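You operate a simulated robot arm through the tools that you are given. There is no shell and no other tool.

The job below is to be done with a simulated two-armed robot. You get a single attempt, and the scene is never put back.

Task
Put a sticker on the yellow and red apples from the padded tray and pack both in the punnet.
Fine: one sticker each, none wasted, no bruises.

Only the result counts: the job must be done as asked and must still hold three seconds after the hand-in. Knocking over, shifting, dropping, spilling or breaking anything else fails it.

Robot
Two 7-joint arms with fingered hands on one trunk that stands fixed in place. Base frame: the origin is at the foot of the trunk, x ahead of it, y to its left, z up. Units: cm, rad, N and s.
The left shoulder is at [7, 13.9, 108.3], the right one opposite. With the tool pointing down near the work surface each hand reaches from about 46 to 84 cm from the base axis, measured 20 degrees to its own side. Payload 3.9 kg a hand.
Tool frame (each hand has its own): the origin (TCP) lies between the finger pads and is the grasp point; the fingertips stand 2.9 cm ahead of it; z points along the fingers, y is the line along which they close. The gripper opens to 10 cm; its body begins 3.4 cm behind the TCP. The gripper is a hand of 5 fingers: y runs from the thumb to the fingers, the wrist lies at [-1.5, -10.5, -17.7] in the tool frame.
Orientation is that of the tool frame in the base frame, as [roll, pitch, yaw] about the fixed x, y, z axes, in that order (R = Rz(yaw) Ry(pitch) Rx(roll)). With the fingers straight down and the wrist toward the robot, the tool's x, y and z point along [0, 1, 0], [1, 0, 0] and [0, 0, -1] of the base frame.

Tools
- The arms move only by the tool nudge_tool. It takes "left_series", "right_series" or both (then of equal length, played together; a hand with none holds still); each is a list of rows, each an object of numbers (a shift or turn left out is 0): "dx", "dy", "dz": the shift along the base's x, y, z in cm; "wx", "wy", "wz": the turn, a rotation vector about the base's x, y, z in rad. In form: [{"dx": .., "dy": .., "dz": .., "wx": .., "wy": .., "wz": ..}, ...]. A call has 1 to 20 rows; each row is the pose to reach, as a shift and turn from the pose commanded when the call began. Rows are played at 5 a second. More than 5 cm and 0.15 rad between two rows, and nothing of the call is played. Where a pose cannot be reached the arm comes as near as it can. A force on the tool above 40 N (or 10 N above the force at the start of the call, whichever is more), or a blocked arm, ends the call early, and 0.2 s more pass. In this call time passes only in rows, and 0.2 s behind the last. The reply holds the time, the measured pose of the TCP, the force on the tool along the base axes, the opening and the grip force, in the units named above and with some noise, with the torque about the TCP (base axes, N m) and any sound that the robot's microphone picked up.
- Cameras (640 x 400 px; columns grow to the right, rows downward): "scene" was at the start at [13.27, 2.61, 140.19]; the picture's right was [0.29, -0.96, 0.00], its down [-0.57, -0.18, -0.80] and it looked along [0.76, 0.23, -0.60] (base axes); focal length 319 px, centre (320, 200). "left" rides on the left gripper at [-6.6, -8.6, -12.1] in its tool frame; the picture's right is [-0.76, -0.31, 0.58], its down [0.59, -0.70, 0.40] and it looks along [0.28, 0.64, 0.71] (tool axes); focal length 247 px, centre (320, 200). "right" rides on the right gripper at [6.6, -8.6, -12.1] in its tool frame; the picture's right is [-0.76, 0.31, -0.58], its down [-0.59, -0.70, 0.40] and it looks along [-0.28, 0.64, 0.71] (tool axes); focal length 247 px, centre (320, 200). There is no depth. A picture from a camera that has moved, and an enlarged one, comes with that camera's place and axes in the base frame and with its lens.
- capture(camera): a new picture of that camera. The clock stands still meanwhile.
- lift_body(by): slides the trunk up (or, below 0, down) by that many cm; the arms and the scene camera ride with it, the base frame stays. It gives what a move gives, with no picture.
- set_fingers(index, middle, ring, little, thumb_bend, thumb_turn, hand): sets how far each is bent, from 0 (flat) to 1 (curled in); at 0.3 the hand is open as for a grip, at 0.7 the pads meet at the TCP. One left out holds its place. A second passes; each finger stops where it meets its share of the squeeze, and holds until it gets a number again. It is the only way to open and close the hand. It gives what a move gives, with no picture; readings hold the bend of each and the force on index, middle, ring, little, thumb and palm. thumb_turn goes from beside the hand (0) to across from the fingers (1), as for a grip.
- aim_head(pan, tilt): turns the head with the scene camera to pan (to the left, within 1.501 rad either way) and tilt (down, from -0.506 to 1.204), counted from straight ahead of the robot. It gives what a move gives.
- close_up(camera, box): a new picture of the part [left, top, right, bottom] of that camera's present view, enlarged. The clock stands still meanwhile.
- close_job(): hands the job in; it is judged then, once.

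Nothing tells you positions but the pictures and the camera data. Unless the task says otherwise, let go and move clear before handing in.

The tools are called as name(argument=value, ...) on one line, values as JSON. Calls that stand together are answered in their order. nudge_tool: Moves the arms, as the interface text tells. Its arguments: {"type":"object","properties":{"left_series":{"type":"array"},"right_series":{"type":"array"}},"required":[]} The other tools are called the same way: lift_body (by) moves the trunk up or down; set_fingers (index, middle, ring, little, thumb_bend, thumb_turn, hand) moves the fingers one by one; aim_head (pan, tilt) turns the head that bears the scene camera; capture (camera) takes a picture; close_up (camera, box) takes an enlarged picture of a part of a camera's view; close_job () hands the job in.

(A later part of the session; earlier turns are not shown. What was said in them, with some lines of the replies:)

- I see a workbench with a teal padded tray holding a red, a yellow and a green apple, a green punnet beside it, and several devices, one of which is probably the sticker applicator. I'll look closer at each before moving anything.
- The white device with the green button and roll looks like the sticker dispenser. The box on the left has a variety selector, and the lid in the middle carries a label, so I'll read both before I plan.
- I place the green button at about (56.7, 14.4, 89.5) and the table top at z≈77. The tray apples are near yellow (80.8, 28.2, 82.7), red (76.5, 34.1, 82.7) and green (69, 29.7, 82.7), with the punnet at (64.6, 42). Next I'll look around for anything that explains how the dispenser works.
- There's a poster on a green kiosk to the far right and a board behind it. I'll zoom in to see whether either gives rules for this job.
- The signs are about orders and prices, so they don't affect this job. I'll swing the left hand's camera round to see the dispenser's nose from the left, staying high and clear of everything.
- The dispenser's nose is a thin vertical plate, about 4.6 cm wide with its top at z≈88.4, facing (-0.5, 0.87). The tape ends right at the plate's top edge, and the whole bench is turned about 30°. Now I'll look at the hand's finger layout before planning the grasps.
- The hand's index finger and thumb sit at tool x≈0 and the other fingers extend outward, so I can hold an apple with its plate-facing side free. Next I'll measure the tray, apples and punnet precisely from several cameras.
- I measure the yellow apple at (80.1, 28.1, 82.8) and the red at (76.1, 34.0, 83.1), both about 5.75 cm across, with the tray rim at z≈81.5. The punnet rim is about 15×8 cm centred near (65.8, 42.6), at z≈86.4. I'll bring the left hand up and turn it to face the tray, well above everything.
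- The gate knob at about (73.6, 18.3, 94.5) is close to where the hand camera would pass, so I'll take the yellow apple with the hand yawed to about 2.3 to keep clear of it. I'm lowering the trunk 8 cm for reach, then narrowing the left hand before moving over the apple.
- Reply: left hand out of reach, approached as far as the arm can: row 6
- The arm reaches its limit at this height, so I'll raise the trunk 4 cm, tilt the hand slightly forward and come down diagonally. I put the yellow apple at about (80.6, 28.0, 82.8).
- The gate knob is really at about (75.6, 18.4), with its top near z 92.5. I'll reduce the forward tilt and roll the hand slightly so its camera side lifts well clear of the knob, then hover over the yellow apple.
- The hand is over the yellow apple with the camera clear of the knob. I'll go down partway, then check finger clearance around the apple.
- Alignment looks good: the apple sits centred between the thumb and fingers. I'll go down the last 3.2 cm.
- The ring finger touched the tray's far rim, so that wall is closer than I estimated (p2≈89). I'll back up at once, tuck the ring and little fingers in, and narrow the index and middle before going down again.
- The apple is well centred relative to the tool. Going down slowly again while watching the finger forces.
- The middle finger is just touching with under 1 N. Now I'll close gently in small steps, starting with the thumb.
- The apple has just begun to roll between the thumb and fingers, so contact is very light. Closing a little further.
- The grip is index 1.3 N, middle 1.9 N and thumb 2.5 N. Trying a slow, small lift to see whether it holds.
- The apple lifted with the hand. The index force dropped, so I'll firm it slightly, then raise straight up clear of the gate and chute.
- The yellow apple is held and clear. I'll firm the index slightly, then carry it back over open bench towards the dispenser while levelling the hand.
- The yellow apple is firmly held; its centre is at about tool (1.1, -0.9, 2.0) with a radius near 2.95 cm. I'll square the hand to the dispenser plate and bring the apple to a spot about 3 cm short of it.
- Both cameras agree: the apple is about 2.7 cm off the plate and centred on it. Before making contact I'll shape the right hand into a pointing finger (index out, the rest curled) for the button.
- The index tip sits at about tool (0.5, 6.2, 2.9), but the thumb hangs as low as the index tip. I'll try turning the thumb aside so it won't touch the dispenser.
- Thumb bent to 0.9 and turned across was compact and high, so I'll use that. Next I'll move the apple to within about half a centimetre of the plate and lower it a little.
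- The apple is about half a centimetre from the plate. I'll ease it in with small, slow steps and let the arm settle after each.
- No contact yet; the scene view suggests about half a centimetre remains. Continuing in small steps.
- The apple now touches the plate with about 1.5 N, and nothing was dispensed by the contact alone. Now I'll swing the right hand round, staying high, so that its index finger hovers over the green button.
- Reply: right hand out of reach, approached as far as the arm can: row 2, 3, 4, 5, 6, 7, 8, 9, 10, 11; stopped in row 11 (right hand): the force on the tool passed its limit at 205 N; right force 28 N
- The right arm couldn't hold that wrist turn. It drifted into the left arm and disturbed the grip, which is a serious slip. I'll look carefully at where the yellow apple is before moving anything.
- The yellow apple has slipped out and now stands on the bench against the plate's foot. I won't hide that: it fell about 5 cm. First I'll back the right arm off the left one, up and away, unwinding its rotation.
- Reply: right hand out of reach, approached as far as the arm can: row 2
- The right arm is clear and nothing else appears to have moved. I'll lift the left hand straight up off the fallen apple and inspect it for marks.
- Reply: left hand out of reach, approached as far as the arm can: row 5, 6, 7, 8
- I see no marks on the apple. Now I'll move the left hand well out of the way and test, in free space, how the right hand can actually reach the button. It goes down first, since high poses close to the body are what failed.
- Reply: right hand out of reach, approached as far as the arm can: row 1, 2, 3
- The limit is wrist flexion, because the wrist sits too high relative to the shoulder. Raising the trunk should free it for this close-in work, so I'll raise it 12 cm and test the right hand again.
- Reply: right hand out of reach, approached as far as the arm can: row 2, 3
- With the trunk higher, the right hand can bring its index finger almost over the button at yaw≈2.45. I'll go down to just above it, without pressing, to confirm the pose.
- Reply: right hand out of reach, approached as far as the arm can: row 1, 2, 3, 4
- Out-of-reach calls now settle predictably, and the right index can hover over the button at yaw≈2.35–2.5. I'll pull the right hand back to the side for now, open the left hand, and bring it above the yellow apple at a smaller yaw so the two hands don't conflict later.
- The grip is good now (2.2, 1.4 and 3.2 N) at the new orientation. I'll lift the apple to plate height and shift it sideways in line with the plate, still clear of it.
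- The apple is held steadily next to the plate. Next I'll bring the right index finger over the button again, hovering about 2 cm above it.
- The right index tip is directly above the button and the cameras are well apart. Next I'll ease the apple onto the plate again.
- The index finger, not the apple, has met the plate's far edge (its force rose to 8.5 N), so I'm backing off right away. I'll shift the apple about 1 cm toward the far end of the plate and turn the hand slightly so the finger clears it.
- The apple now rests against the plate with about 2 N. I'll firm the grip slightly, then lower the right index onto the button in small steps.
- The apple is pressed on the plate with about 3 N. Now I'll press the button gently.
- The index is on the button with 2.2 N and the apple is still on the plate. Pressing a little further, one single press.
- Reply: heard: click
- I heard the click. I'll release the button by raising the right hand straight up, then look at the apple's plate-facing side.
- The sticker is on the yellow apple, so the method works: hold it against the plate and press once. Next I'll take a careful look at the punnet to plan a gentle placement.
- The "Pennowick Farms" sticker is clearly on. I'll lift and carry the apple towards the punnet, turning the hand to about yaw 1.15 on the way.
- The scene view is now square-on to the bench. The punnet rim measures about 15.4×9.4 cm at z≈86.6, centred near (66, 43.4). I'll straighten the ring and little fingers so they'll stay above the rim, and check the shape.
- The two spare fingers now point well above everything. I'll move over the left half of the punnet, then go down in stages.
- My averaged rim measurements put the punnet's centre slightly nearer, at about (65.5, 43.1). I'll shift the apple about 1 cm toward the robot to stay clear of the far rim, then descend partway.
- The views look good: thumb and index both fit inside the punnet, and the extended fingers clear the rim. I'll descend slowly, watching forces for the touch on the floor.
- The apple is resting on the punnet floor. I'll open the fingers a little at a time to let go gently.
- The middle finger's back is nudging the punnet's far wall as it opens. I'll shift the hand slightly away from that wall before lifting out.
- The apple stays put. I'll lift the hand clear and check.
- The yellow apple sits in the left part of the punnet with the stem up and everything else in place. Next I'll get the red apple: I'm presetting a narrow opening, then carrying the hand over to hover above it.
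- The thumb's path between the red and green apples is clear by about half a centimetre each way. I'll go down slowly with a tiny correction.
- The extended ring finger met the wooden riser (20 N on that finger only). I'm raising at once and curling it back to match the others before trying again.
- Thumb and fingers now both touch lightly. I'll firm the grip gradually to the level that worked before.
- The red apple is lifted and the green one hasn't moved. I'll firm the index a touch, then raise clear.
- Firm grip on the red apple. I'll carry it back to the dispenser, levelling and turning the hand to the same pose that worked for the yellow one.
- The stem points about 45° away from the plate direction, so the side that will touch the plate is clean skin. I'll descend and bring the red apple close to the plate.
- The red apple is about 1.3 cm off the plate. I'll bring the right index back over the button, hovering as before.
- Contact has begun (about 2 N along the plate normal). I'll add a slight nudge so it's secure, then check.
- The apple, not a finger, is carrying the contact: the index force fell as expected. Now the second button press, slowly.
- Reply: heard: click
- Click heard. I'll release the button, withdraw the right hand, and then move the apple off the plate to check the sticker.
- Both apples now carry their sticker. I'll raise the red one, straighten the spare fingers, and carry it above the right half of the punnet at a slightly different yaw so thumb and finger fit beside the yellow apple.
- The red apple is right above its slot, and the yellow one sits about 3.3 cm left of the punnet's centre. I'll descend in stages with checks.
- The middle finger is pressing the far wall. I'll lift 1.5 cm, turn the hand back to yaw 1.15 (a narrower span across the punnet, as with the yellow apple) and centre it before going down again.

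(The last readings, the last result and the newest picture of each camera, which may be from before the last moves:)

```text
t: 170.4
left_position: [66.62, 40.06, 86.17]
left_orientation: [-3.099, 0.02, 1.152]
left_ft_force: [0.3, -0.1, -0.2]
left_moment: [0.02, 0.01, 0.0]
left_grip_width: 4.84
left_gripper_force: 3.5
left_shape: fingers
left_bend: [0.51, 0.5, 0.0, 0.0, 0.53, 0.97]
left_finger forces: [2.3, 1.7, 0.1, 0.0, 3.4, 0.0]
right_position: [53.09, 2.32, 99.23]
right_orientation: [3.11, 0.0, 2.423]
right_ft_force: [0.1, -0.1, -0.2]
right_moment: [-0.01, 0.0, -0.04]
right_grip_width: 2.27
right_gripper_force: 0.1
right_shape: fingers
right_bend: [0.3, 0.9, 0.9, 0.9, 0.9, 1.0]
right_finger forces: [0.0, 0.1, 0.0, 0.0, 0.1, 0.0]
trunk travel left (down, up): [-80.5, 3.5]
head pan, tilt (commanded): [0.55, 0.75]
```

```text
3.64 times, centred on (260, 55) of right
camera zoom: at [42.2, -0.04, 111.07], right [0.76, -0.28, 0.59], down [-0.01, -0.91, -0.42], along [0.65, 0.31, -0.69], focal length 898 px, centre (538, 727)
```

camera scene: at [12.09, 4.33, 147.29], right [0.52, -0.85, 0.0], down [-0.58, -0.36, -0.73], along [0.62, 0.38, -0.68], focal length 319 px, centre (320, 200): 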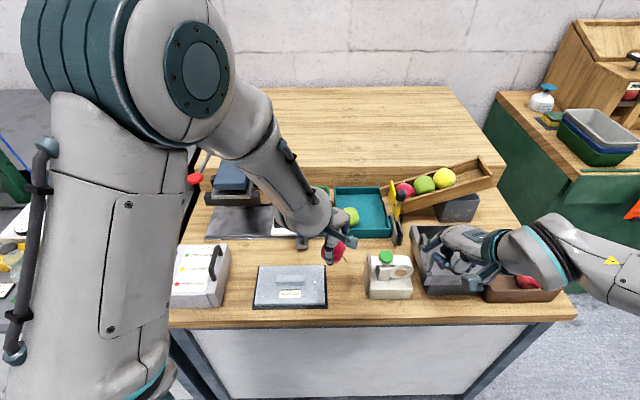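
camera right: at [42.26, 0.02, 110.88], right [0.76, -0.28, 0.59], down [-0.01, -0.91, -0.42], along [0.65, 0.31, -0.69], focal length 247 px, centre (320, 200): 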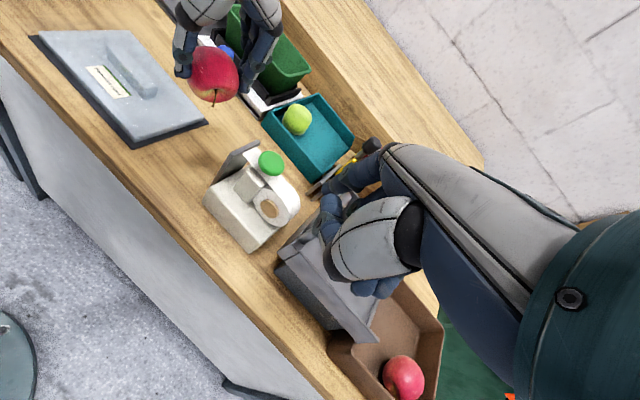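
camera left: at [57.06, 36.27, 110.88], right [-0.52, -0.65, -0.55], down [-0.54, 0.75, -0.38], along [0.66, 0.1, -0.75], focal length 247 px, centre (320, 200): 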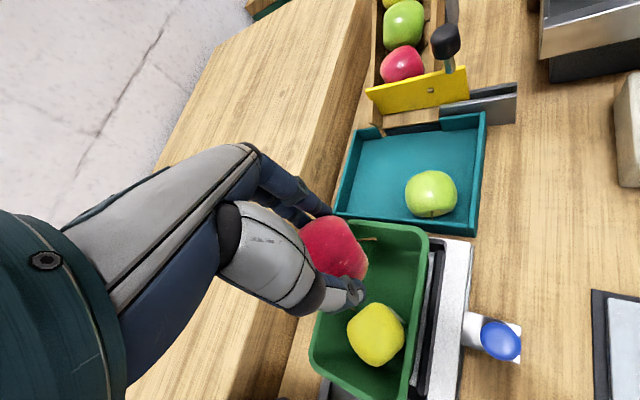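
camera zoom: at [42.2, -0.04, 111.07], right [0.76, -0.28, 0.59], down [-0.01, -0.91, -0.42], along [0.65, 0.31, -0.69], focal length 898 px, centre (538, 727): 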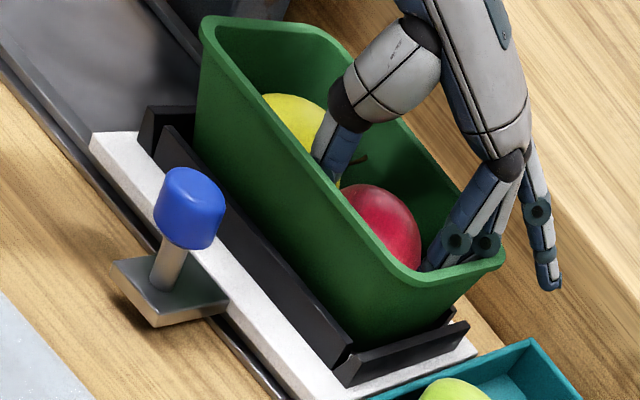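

nudge_tool(left_series=[{"dx": -0.08, "dy": 0.13}, {"dx": -0.08, "dy": 0.13, "dz": -0.2}, {"dx": -0.08, "dy": 0.13, "dz": -0.35}, {"dx": -0.08, "dy": 0.13, "dz": -0.35}])

nudge_tool(left_series=[{"dz": -0.2}, {"dz": -0.3}, {"dz": -0.3}])

close_up(camera="left", box=[240, 170, 460, 390])

```text
t: 171.4
left_position: [66.65, 40.05, 85.99]
left_orientation: [-3.1, 0.018, 1.153]
left_ft_force: [0.1, 1.3, 6.2]
left_moment: [-0.01, 0.0, -0.02]
left_grip_width: 4.89
left_gripper_force: 4.3
left_shape: fingers
left_bend: [0.5, 0.5, 0.0, 0.0, 0.53, 0.97]
left_finger forces: [2.6, 2.0, 0.0, 0.1, 4.2, 0.1]
right_position: [52.99, 2.38, 99.26]
right_orientation: [3.111, -0.002, 2.421]
right_ft_force: [-0.4, 0.5, 0.0]
right_moment: [0.0, -0.03, 0.02]
right_grip_width: 2.29
right_gripper_force: 0.0
right_shape: fingers
right_bend: [0.3, 0.9, 0.9, 0.9, 0.9, 1.0]
right_finger forces: [0.0, 0.0, 0.0, 0.0, 0.1, 0.0]
trunk travel left (down, up): [-80.5, 3.5]
head pan, tilt (commanded): [0.55, 0.75]
```

```text
t: 172.2
left_position: [66.58, 40.18, 85.63]
left_orientation: [-3.102, 0.019, 1.151]
left_ft_force: [-2.3, 0.9, 4.5]
left_moment: [0.02, 0.1, 0.01]
left_grip_width: 4.94
left_gripper_force: 3.4
left_shape: fingers
left_bend: [0.51, 0.5, 0.0, 0.0, 0.53, 0.97]
left_finger forces: [1.2, 1.5, 0.0, 0.0, 4.7, 0.0]
right_position: [53.05, 2.35, 99.26]
right_orientation: [3.11, 0.001, 2.421]
right_ft_force: [0.4, -0.2, 0.7]
right_moment: [-0.03, -0.01, -0.03]
right_grip_width: 2.3
right_gripper_force: 0.1
right_shape: fingers
right_bend: [0.3, 0.9, 0.9, 0.9, 0.9, 1.0]
right_finger forces: [0.0, 0.1, 0.0, 0.0, 0.0, 0.0]
trunk travel left (down, up): [-80.5, 3.5]
head pan, tilt (commanded): [0.55, 0.75]
```

```text
1.82 times, centred on (350, 280) of left
camera zoom: at [56.56, 37.69, 98.32], right [-0.62, -0.57, -0.55], down [-0.42, 0.82, -0.38], along [0.67, 0.0, -0.74], focal length 449 px, centre (266, 54)
```

zoom: 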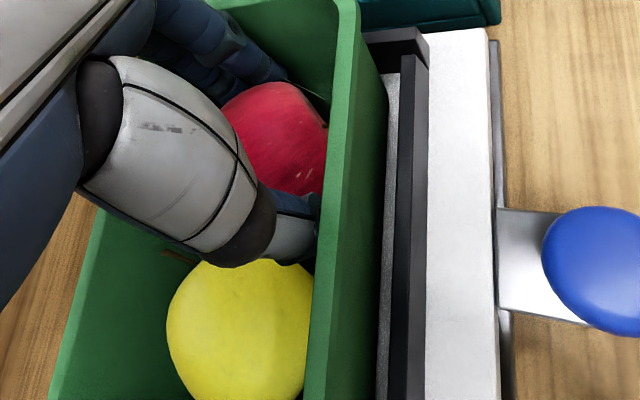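

There's vertical support of about 4–5 N, so the red apple has reached the floor. I'll relieve it slightly, then open the fingers gently.

nudge_tool(left_series=[{"dz": 0.15}, {"dz": 0.2}, {"dz": 0.2}])

close_up(camera="right", box=[190, 0, 330, 110])

close_up(camera="scene", box=[260, 150, 360, 240])

```text
t: 173.0
left_position: [66.46, 40.08, 85.72]
left_orientation: [-3.097, 0.021, 1.15]
left_ft_force: [-0.9, -0.1, 0.3]
left_moment: [0.0, 0.02, 0.02]
left_grip_width: 4.9
left_gripper_force: 3.7
left_shape: fingers
left_bend: [0.51, 0.5, 0.0, 0.0, 0.53, 0.97]
left_finger forces: [1.7, 1.7, 0.0, 0.0, 3.6, 0.0]
right_position: [53.07, 2.32, 99.1]
right_orientation: [3.11, 0.0, 2.421]
right_ft_force: [1.5, -0.7, 0.2]
right_moment: [-0.03, 0.02, 0.03]
right_grip_width: 2.26
right_gripper_force: 0.1
right_shape: fingers
right_bend: [0.3, 0.9, 0.9, 0.9, 0.9, 1.0]
right_finger forces: [0.0, 0.0, 0.0, 0.0, 0.1, 0.1]
trunk travel left (down, up): [-80.5, 3.5]
head pan, tilt (commanded): [0.55, 0.75]
```

```text
3.64 times, centred on (260, 55) of right
camera zoom: at [42.2, -0.05, 111.07], right [0.76, -0.28, 0.59], down [-0.01, -0.91, -0.42], along [0.65, 0.31, -0.69], focal length 898 px, centre (538, 727)
```

zoom: 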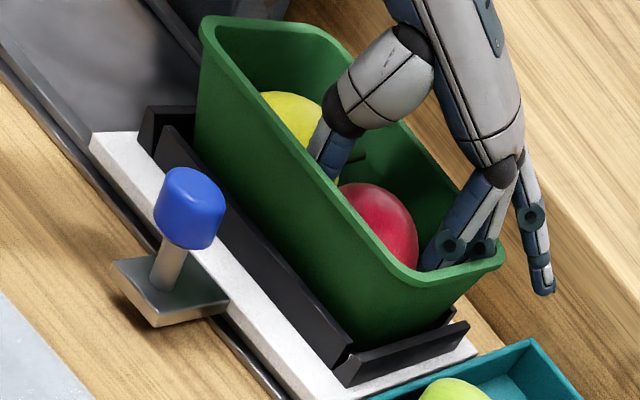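

```text
4.44 times, centred on (310, 195) of scene
camera zoom: at [12.02, 4.39, 147.29], right [0.52, -0.85, 0.0], down [-0.58, -0.36, -0.73], along [0.62, 0.38, -0.68], focal length 1417 px, centre (364, 222)
```

zoom: 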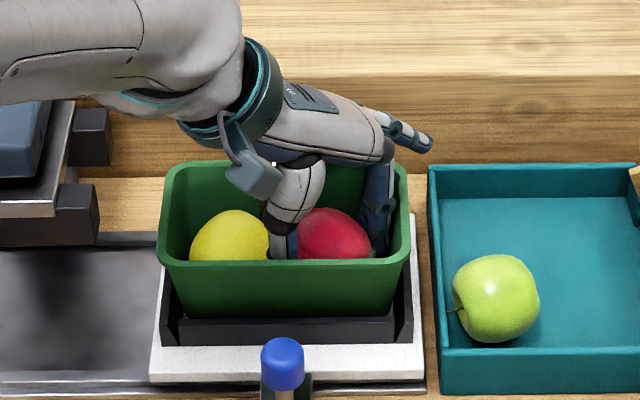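

Both apples look level in the punnet. I'll release in small steps.

set_fingers(hand="left", index=0.485, middle=0.48, thumb_bend=0.515)

set_fingers(hand="left", index=0.465, middle=0.465, thumb_bend=0.5)

close_up(camera="left", box=[240, 170, 460, 390])

close_up(camera="right", box=[190, 0, 330, 110])

```text
t: 174.0
left_position: [66.65, 40.27, 85.86]
left_orientation: [-3.098, 0.02, 1.151]
left_ft_force: [-0.9, 0.3, -0.5]
left_moment: [0.0, 0.01, -0.01]
left_grip_width: 5.13
left_gripper_force: 0.9
left_shape: fingers
left_bend: [0.49, 0.48, 0.0, 0.0, 0.51, 0.97]
left_finger forces: [1.0, 0.1, 0.1, 0.0, 0.6, 0.1]
right_position: [53.07, 2.42, 99.25]
right_orientation: [3.109, -0.001, 2.421]
right_ft_force: [0.4, -0.7, -0.2]
right_moment: [0.03, 0.02, -0.02]
right_grip_width: 2.28
right_gripper_force: 0.0
right_shape: fingers
right_bend: [0.3, 0.9, 0.9, 0.9, 0.9, 1.0]
right_finger forces: [0.0, 0.0, 0.0, 0.0, 0.0, 0.1]
trunk travel left (down, up): [-80.5, 3.5]
head pan, tilt (commanded): [0.55, 0.75]
```

```text
t: 175.0
left_position: [66.59, 40.12, 85.84]
left_orientation: [-3.097, 0.021, 1.151]
left_ft_force: [-0.2, 1.7, -0.7]
left_moment: [0.02, 0.01, -0.02]
left_grip_width: 5.34
left_gripper_force: 0.6
left_shape: fingers
left_bend: [0.47, 0.46, 0.0, 0.0, 0.5, 0.97]
left_finger forces: [1.4, 0.1, 0.0, 0.0, 0.0, 0.0]
right_position: [52.98, 2.4, 99.23]
right_orientation: [3.11, -0.001, 2.42]
right_ft_force: [1.7, 0.0, 0.8]
right_moment: [-0.02, 0.0, -0.02]
right_grip_width: 2.26
right_gripper_force: 0.1
right_shape: fingers
right_bend: [0.3, 0.9, 0.9, 0.9, 0.9, 1.0]
right_finger forces: [0.0, 0.0, 0.1, 0.1, 0.0, 0.0]
trunk travel left (down, up): [-80.5, 3.5]
head pan, tilt (commanded): [0.55, 0.75]
```

```text
1.82 times, centred on (350, 280) of left
camera zoom: at [56.66, 37.7, 98.46], right [-0.62, -0.57, -0.55], down [-0.42, 0.82, -0.38], along [0.67, 0.0, -0.75], focal length 449 px, centre (266, 54)
```

zoom: 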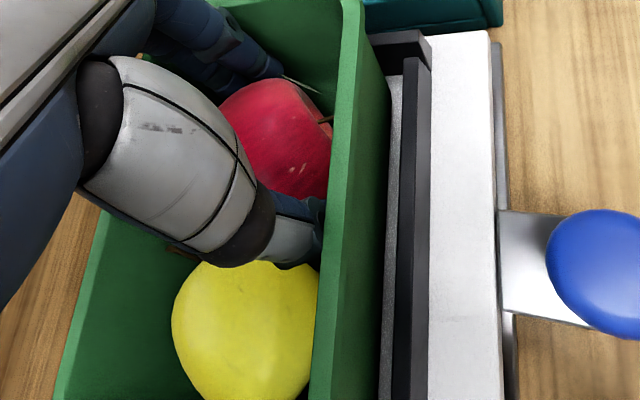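

```text
3.64 times, centred on (260, 55) of right
camera zoom: at [42.19, -0.04, 111.07], right [0.76, -0.28, 0.59], down [-0.01, -0.91, -0.42], along [0.65, 0.31, -0.69], focal length 898 px, centre (538, 727)
```

zoom: 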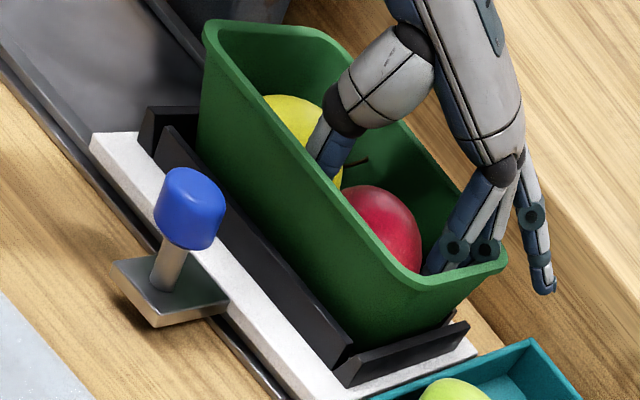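

The index is touching the right wall lightly. I'll shift the hand a little left, then lift out.

nudge_tool(left_series=[{"dx": -0.07, "dy": 0.12}, {"dx": -0.15, "dy": 0.25}, {"dx": -0.15, "dy": 0.25}])

nudge_tool(left_series=[{"dz": 0.4}, {"dz": 0.9}, {"dz": 1.5}])

close_up(camera="right", box=[190, 0, 330, 110])

close_up(camera="left", box=[240, 170, 460, 390])

```text
t: 175.8
left_position: [66.5, 40.38, 85.84]
left_orientation: [-3.099, 0.019, 1.15]
left_ft_force: [0.0, -0.1, 0.0]
left_moment: [-0.03, -0.03, 0.0]
left_grip_width: 5.49
left_gripper_force: 0.1
left_shape: fingers
left_bend: [0.46, 0.46, 0.0, 0.0, 0.5, 0.97]
left_finger forces: [0.2, 0.2, 0.1, 0.0, 0.1, 0.0]
right_position: [53.1, 2.39, 99.17]
right_orientation: [3.11, -0.001, 2.422]
right_ft_force: [0.0, 0.1, 0.3]
right_moment: [0.01, -0.04, 0.01]
right_grip_width: 2.29
right_gripper_force: 0.1
right_shape: fingers
right_bend: [0.3, 0.9, 0.9, 0.9, 0.9, 1.0]
right_finger forces: [0.1, 0.0, 0.1, 0.0, 0.0, 0.0]
trunk travel left (down, up): [-80.5, 3.5]
head pan, tilt (commanded): [0.55, 0.75]
```

```text
t: 176.6
left_position: [66.52, 40.35, 87.19]
left_orientation: [-3.098, 0.019, 1.147]
left_ft_force: [-0.4, 0.8, -0.9]
left_moment: [-0.02, 0.03, 0.0]
left_grip_width: 5.51
left_gripper_force: 0.0
left_shape: fingers
left_bend: [0.46, 0.46, 0.0, 0.0, 0.5, 0.97]
left_finger forces: [0.1, 0.1, 0.0, 0.0, 0.0, 0.0]
right_position: [53.07, 2.35, 99.23]
right_orientation: [3.111, 0.0, 2.42]
right_ft_force: [-0.5, 0.1, -0.2]
right_moment: [0.01, -0.03, -0.01]
right_grip_width: 2.25
right_gripper_force: 0.0
right_shape: fingers
right_bend: [0.3, 0.9, 0.9, 0.9, 0.9, 1.0]
right_finger forces: [0.1, 0.0, 0.1, 0.1, 0.1, 0.1]
trunk travel left (down, up): [-80.5, 3.5]
head pan, tilt (commanded): [0.55, 0.75]
```

```text
3.64 times, centred on (260, 55) of right
camera zoom: at [42.2, -0.06, 111.07], right [0.76, -0.28, 0.59], down [-0.01, -0.91, -0.42], along [0.65, 0.31, -0.69], focal length 898 px, centre (538, 727)
```

zoom: 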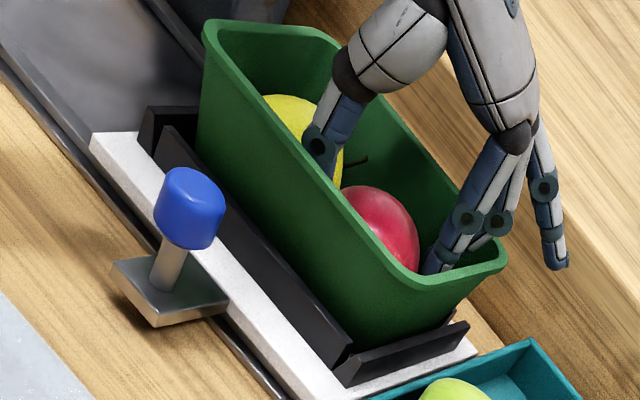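

```text
1.82 times, centred on (350, 280) of left
camera zoom: at [56.51, 37.97, 99.97], right [-0.62, -0.57, -0.55], down [-0.42, 0.82, -0.38], along [0.67, 0.0, -0.75], focal length 449 px, centre (266, 54)
```

zoom: 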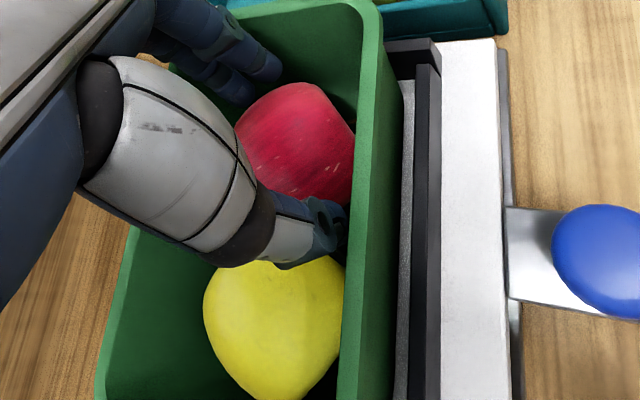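

The red apple stays down as the hand rises. I'll lift fully clear and away.

nudge_tool(left_series=[{"dz": 1.2}, {"dz": 2.6}, {"dz": 4.2}, {"dz": 6}, {"dz": 8}, {"dz": 10}, {"dz": 11}])

capture(camera="left")

close_up(camera="scene", box=[260, 150, 380, 250])

close_up(camera="right", box=[190, 0, 330, 110])

```text
t: 178.2
left_position: [66.55, 40.56, 98.24]
left_orientation: [-3.098, 0.018, 1.151]
left_ft_force: [-0.6, 0.1, 0.2]
left_moment: [-0.04, -0.03, 0.01]
left_grip_width: 5.49
left_gripper_force: 0.0
left_shape: fingers
left_bend: [0.46, 0.46, 0.0, 0.0, 0.5, 0.97]
left_finger forces: [0.1, 0.1, 0.0, 0.1, 0.1, 0.1]
right_position: [52.96, 2.4, 99.32]
right_orientation: [3.109, 0.0, 2.422]
right_ft_force: [-0.6, -0.3, -0.7]
right_moment: [-0.01, -0.02, -0.01]
right_grip_width: 2.25
right_gripper_force: 0.0
right_shape: fingers
right_bend: [0.3, 0.9, 0.9, 0.9, 0.9, 1.0]
right_finger forces: [0.0, 0.0, 0.0, 0.1, 0.1, 0.0]
trunk travel left (down, up): [-80.5, 3.5]
head pan, tilt (commanded): [0.55, 0.75]
```

```text
taken
camera left: at [56.51, 37.97, 110.97], right [-0.62, -0.57, -0.55], down [-0.42, 0.82, -0.38], along [0.67, 0.0, -0.75], focal length 247 px, centre (320, 200)
```

left: 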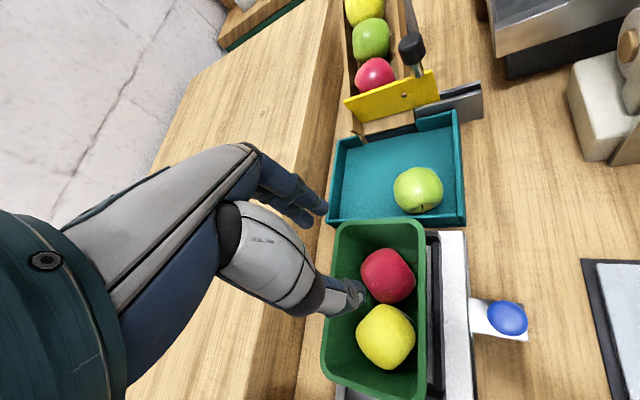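

```text
4.00 times, centred on (320, 200) of scene
camera zoom: at [12.01, 4.37, 147.29], right [0.52, -0.85, 0.0], down [-0.58, -0.36, -0.73], along [0.62, 0.38, -0.68], focal length 1276 px, centre (320, 200)
```

zoom: 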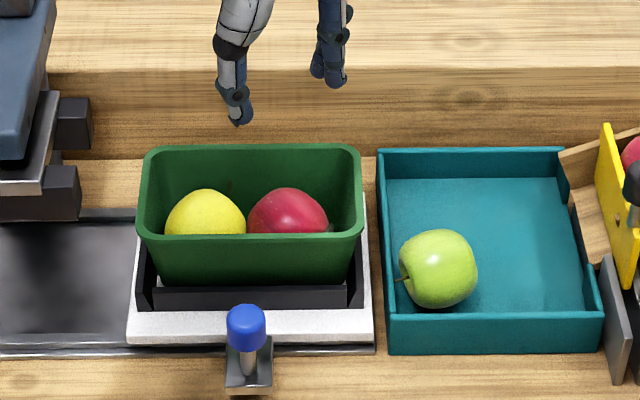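

```text
3.64 times, centred on (260, 55) of right
camera zoom: at [42.2, -0.06, 111.07], right [0.76, -0.28, 0.59], down [-0.01, -0.91, -0.42], along [0.65, 0.31, -0.69], focal length 898 px, centre (538, 727)
```

zoom: 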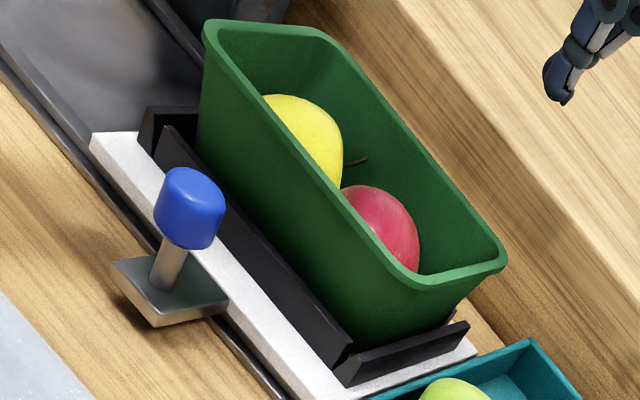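

Both apples are in the punnet, and the green apple and everything else are in place. I'll move both hands clear and take a last careful look around.

nudge_tool(left_series=[{"dx": -2.5, "dy": -0.5, "dz": 0.5}, {"dx": -5, "dy": -1, "dz": 1}, {"dx": -7.5, "dy": -1.5, "dz": 1.5}, {"dx": -10, "dy": -2, "dz": 2}, {"dx": -12, "dy": -2.5, "dz": 2}], right_series=[{"dy": -0.5, "dz": 0.5}, {"dy": -1, "dz": 1}, {"dy": -1.5, "dz": 1.5}, {"dy": -2, "dz": 2}, {"dy": -2.5, "dz": 2}])

capture(camera="scene")

close_up(camera="scene", box=[260, 160, 360, 250])

close_up(camera="left", box=[280, 120, 480, 320])

close_up(camera="scene", box=[340, 230, 440, 310])

capture(camera="right")

```text
t: 179.4
left_position: [54.36, 37.82, 100.33]
left_orientation: [-3.099, 0.019, 1.149]
left_ft_force: [0.3, -0.2, 0.1]
left_moment: [-0.01, -0.02, -0.01]
left_grip_width: 5.48
left_gripper_force: 0.1
left_shape: fingers
left_bend: [0.46, 0.46, 0.0, 0.0, 0.5, 0.98]
left_finger forces: [0.0, 0.1, 0.0, 0.1, 0.1, 0.0]
right_position: [53.03, -0.03, 101.29]
right_orientation: [3.11, 0.001, 2.419]
right_ft_force: [-0.3, -0.2, 0.8]
right_moment: [-0.02, 0.04, 0.02]
right_grip_width: 2.26
right_gripper_force: 0.0
right_shape: fingers
right_bend: [0.3, 0.9, 0.9, 0.9, 0.9, 1.0]
right_finger forces: [0.0, 0.0, 0.0, 0.1, 0.0, 0.0]
trunk travel left (down, up): [-80.5, 3.5]
head pan, tilt (commanded): [0.55, 0.75]
```

```text
taken
camera scene: at [11.98, 4.34, 147.3], right [0.52, -0.85, 0.0], down [-0.58, -0.36, -0.73], along [0.62, 0.38, -0.68], focal length 319 px, centre (320, 200)
```

scene: 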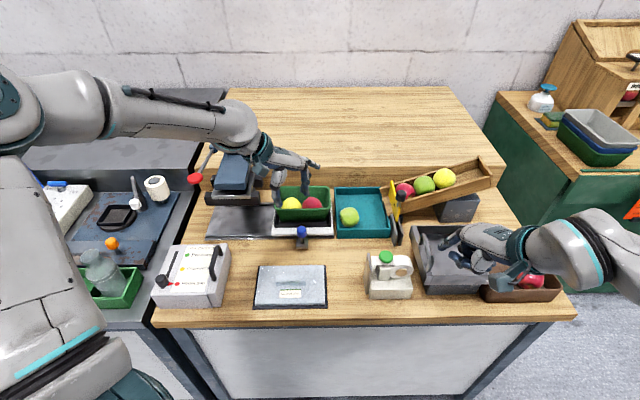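

```text
4.44 times, centred on (310, 205) of scene
camera zoom: at [11.98, 4.34, 147.3], right [0.52, -0.85, 0.0], down [-0.58, -0.36, -0.73], along [0.62, 0.38, -0.68], focal length 1417 px, centre (364, 178)
```

zoom: 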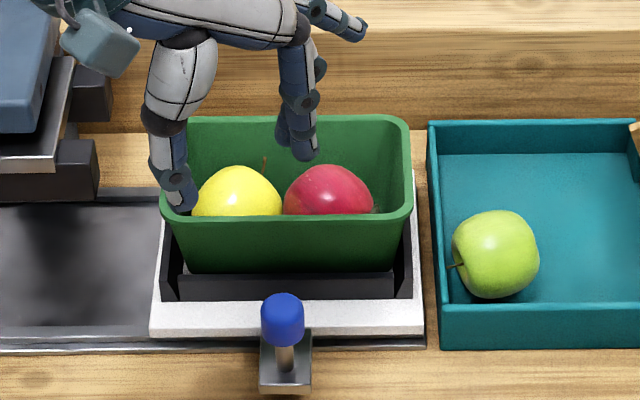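

```text
2.00 times, centred on (380, 220) of left
camera zoom: at [44.43, 35.37, 112.98], right [-0.62, -0.57, -0.55], down [-0.42, 0.82, -0.38], along [0.67, 0.0, -0.75], focal length 494 px, centre (200, 160)
```

zoom: 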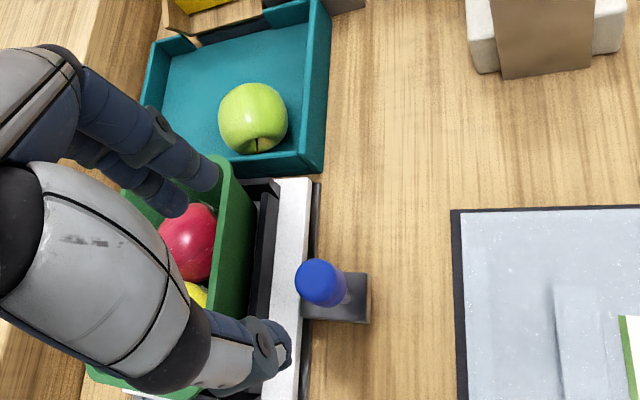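

```text
5.00 times, centred on (390, 270) of scene
camera zoom: at [11.98, 4.34, 147.3], right [0.52, -0.85, 0.0], down [-0.58, -0.36, -0.73], along [0.62, 0.38, -0.68], focal length 1594 px, centre (-30, -150)
```

zoom: 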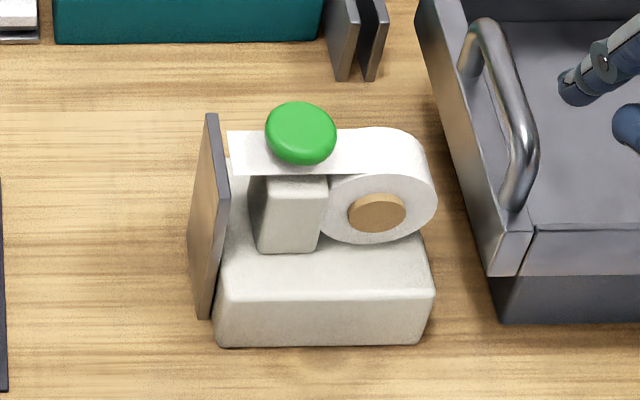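

```text
taken
camera right: at [42.18, -2.55, 113.08], right [0.76, -0.28, 0.59], down [-0.01, -0.91, -0.42], along [0.65, 0.31, -0.69], focal length 247 px, centre (320, 200)
```

right: 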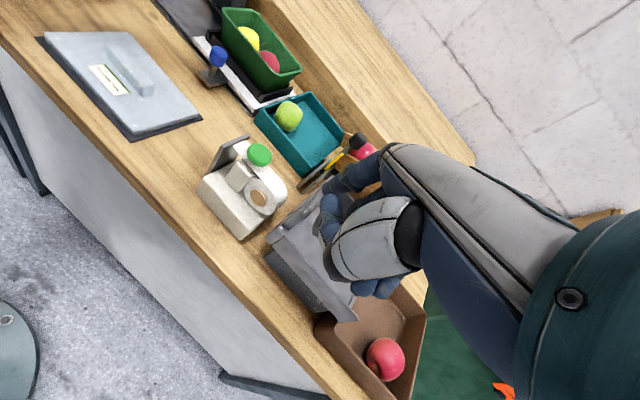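

The red and yellow apples are both in the punnet, one sticker each. The button clicked twice and I see no stray sticker. The green apple and the tray, gate and dispenser look undisturbed, and both hands are clear. The punnet sits about 3 mm further right in its holder, because a finger touched its wall.

One thing may count against the result. During setup, my arms collided and the yellow apple fell about 5 cm to the bench. I saw no mark afterwards, but I couldn't see its underside, so I can't rule out a bruise. I'm handing in now.

close_job()

```text
The job is handed in.
```

I stickered the yellow and red apples from the padded tray and packed both in the punnet, but the yellow one may be bruised. I've handed the job in and haven't seen a verdict.

- **Stickers:** each apple has one. I pressed the dispenser button twice, once per apple, and saw both stickers before packing. I saw no loose sticker on the bench.
- **Possible bruise:** early on I sent the right arm to a position it couldn't reach, and it hit the left arm with about 205 N. The left hand lost the yellow apple, which fell about 5 cm onto the bench. I saw no mark on the sides I could check, but I couldn't see underneath.
- **Other contacts:** fingers briefly touched the tray rim, the dispenser plate, the wooden riser and the punnet walls. The punnet now sits about 3 mm further right in its holder. I saw nothing else shifted.
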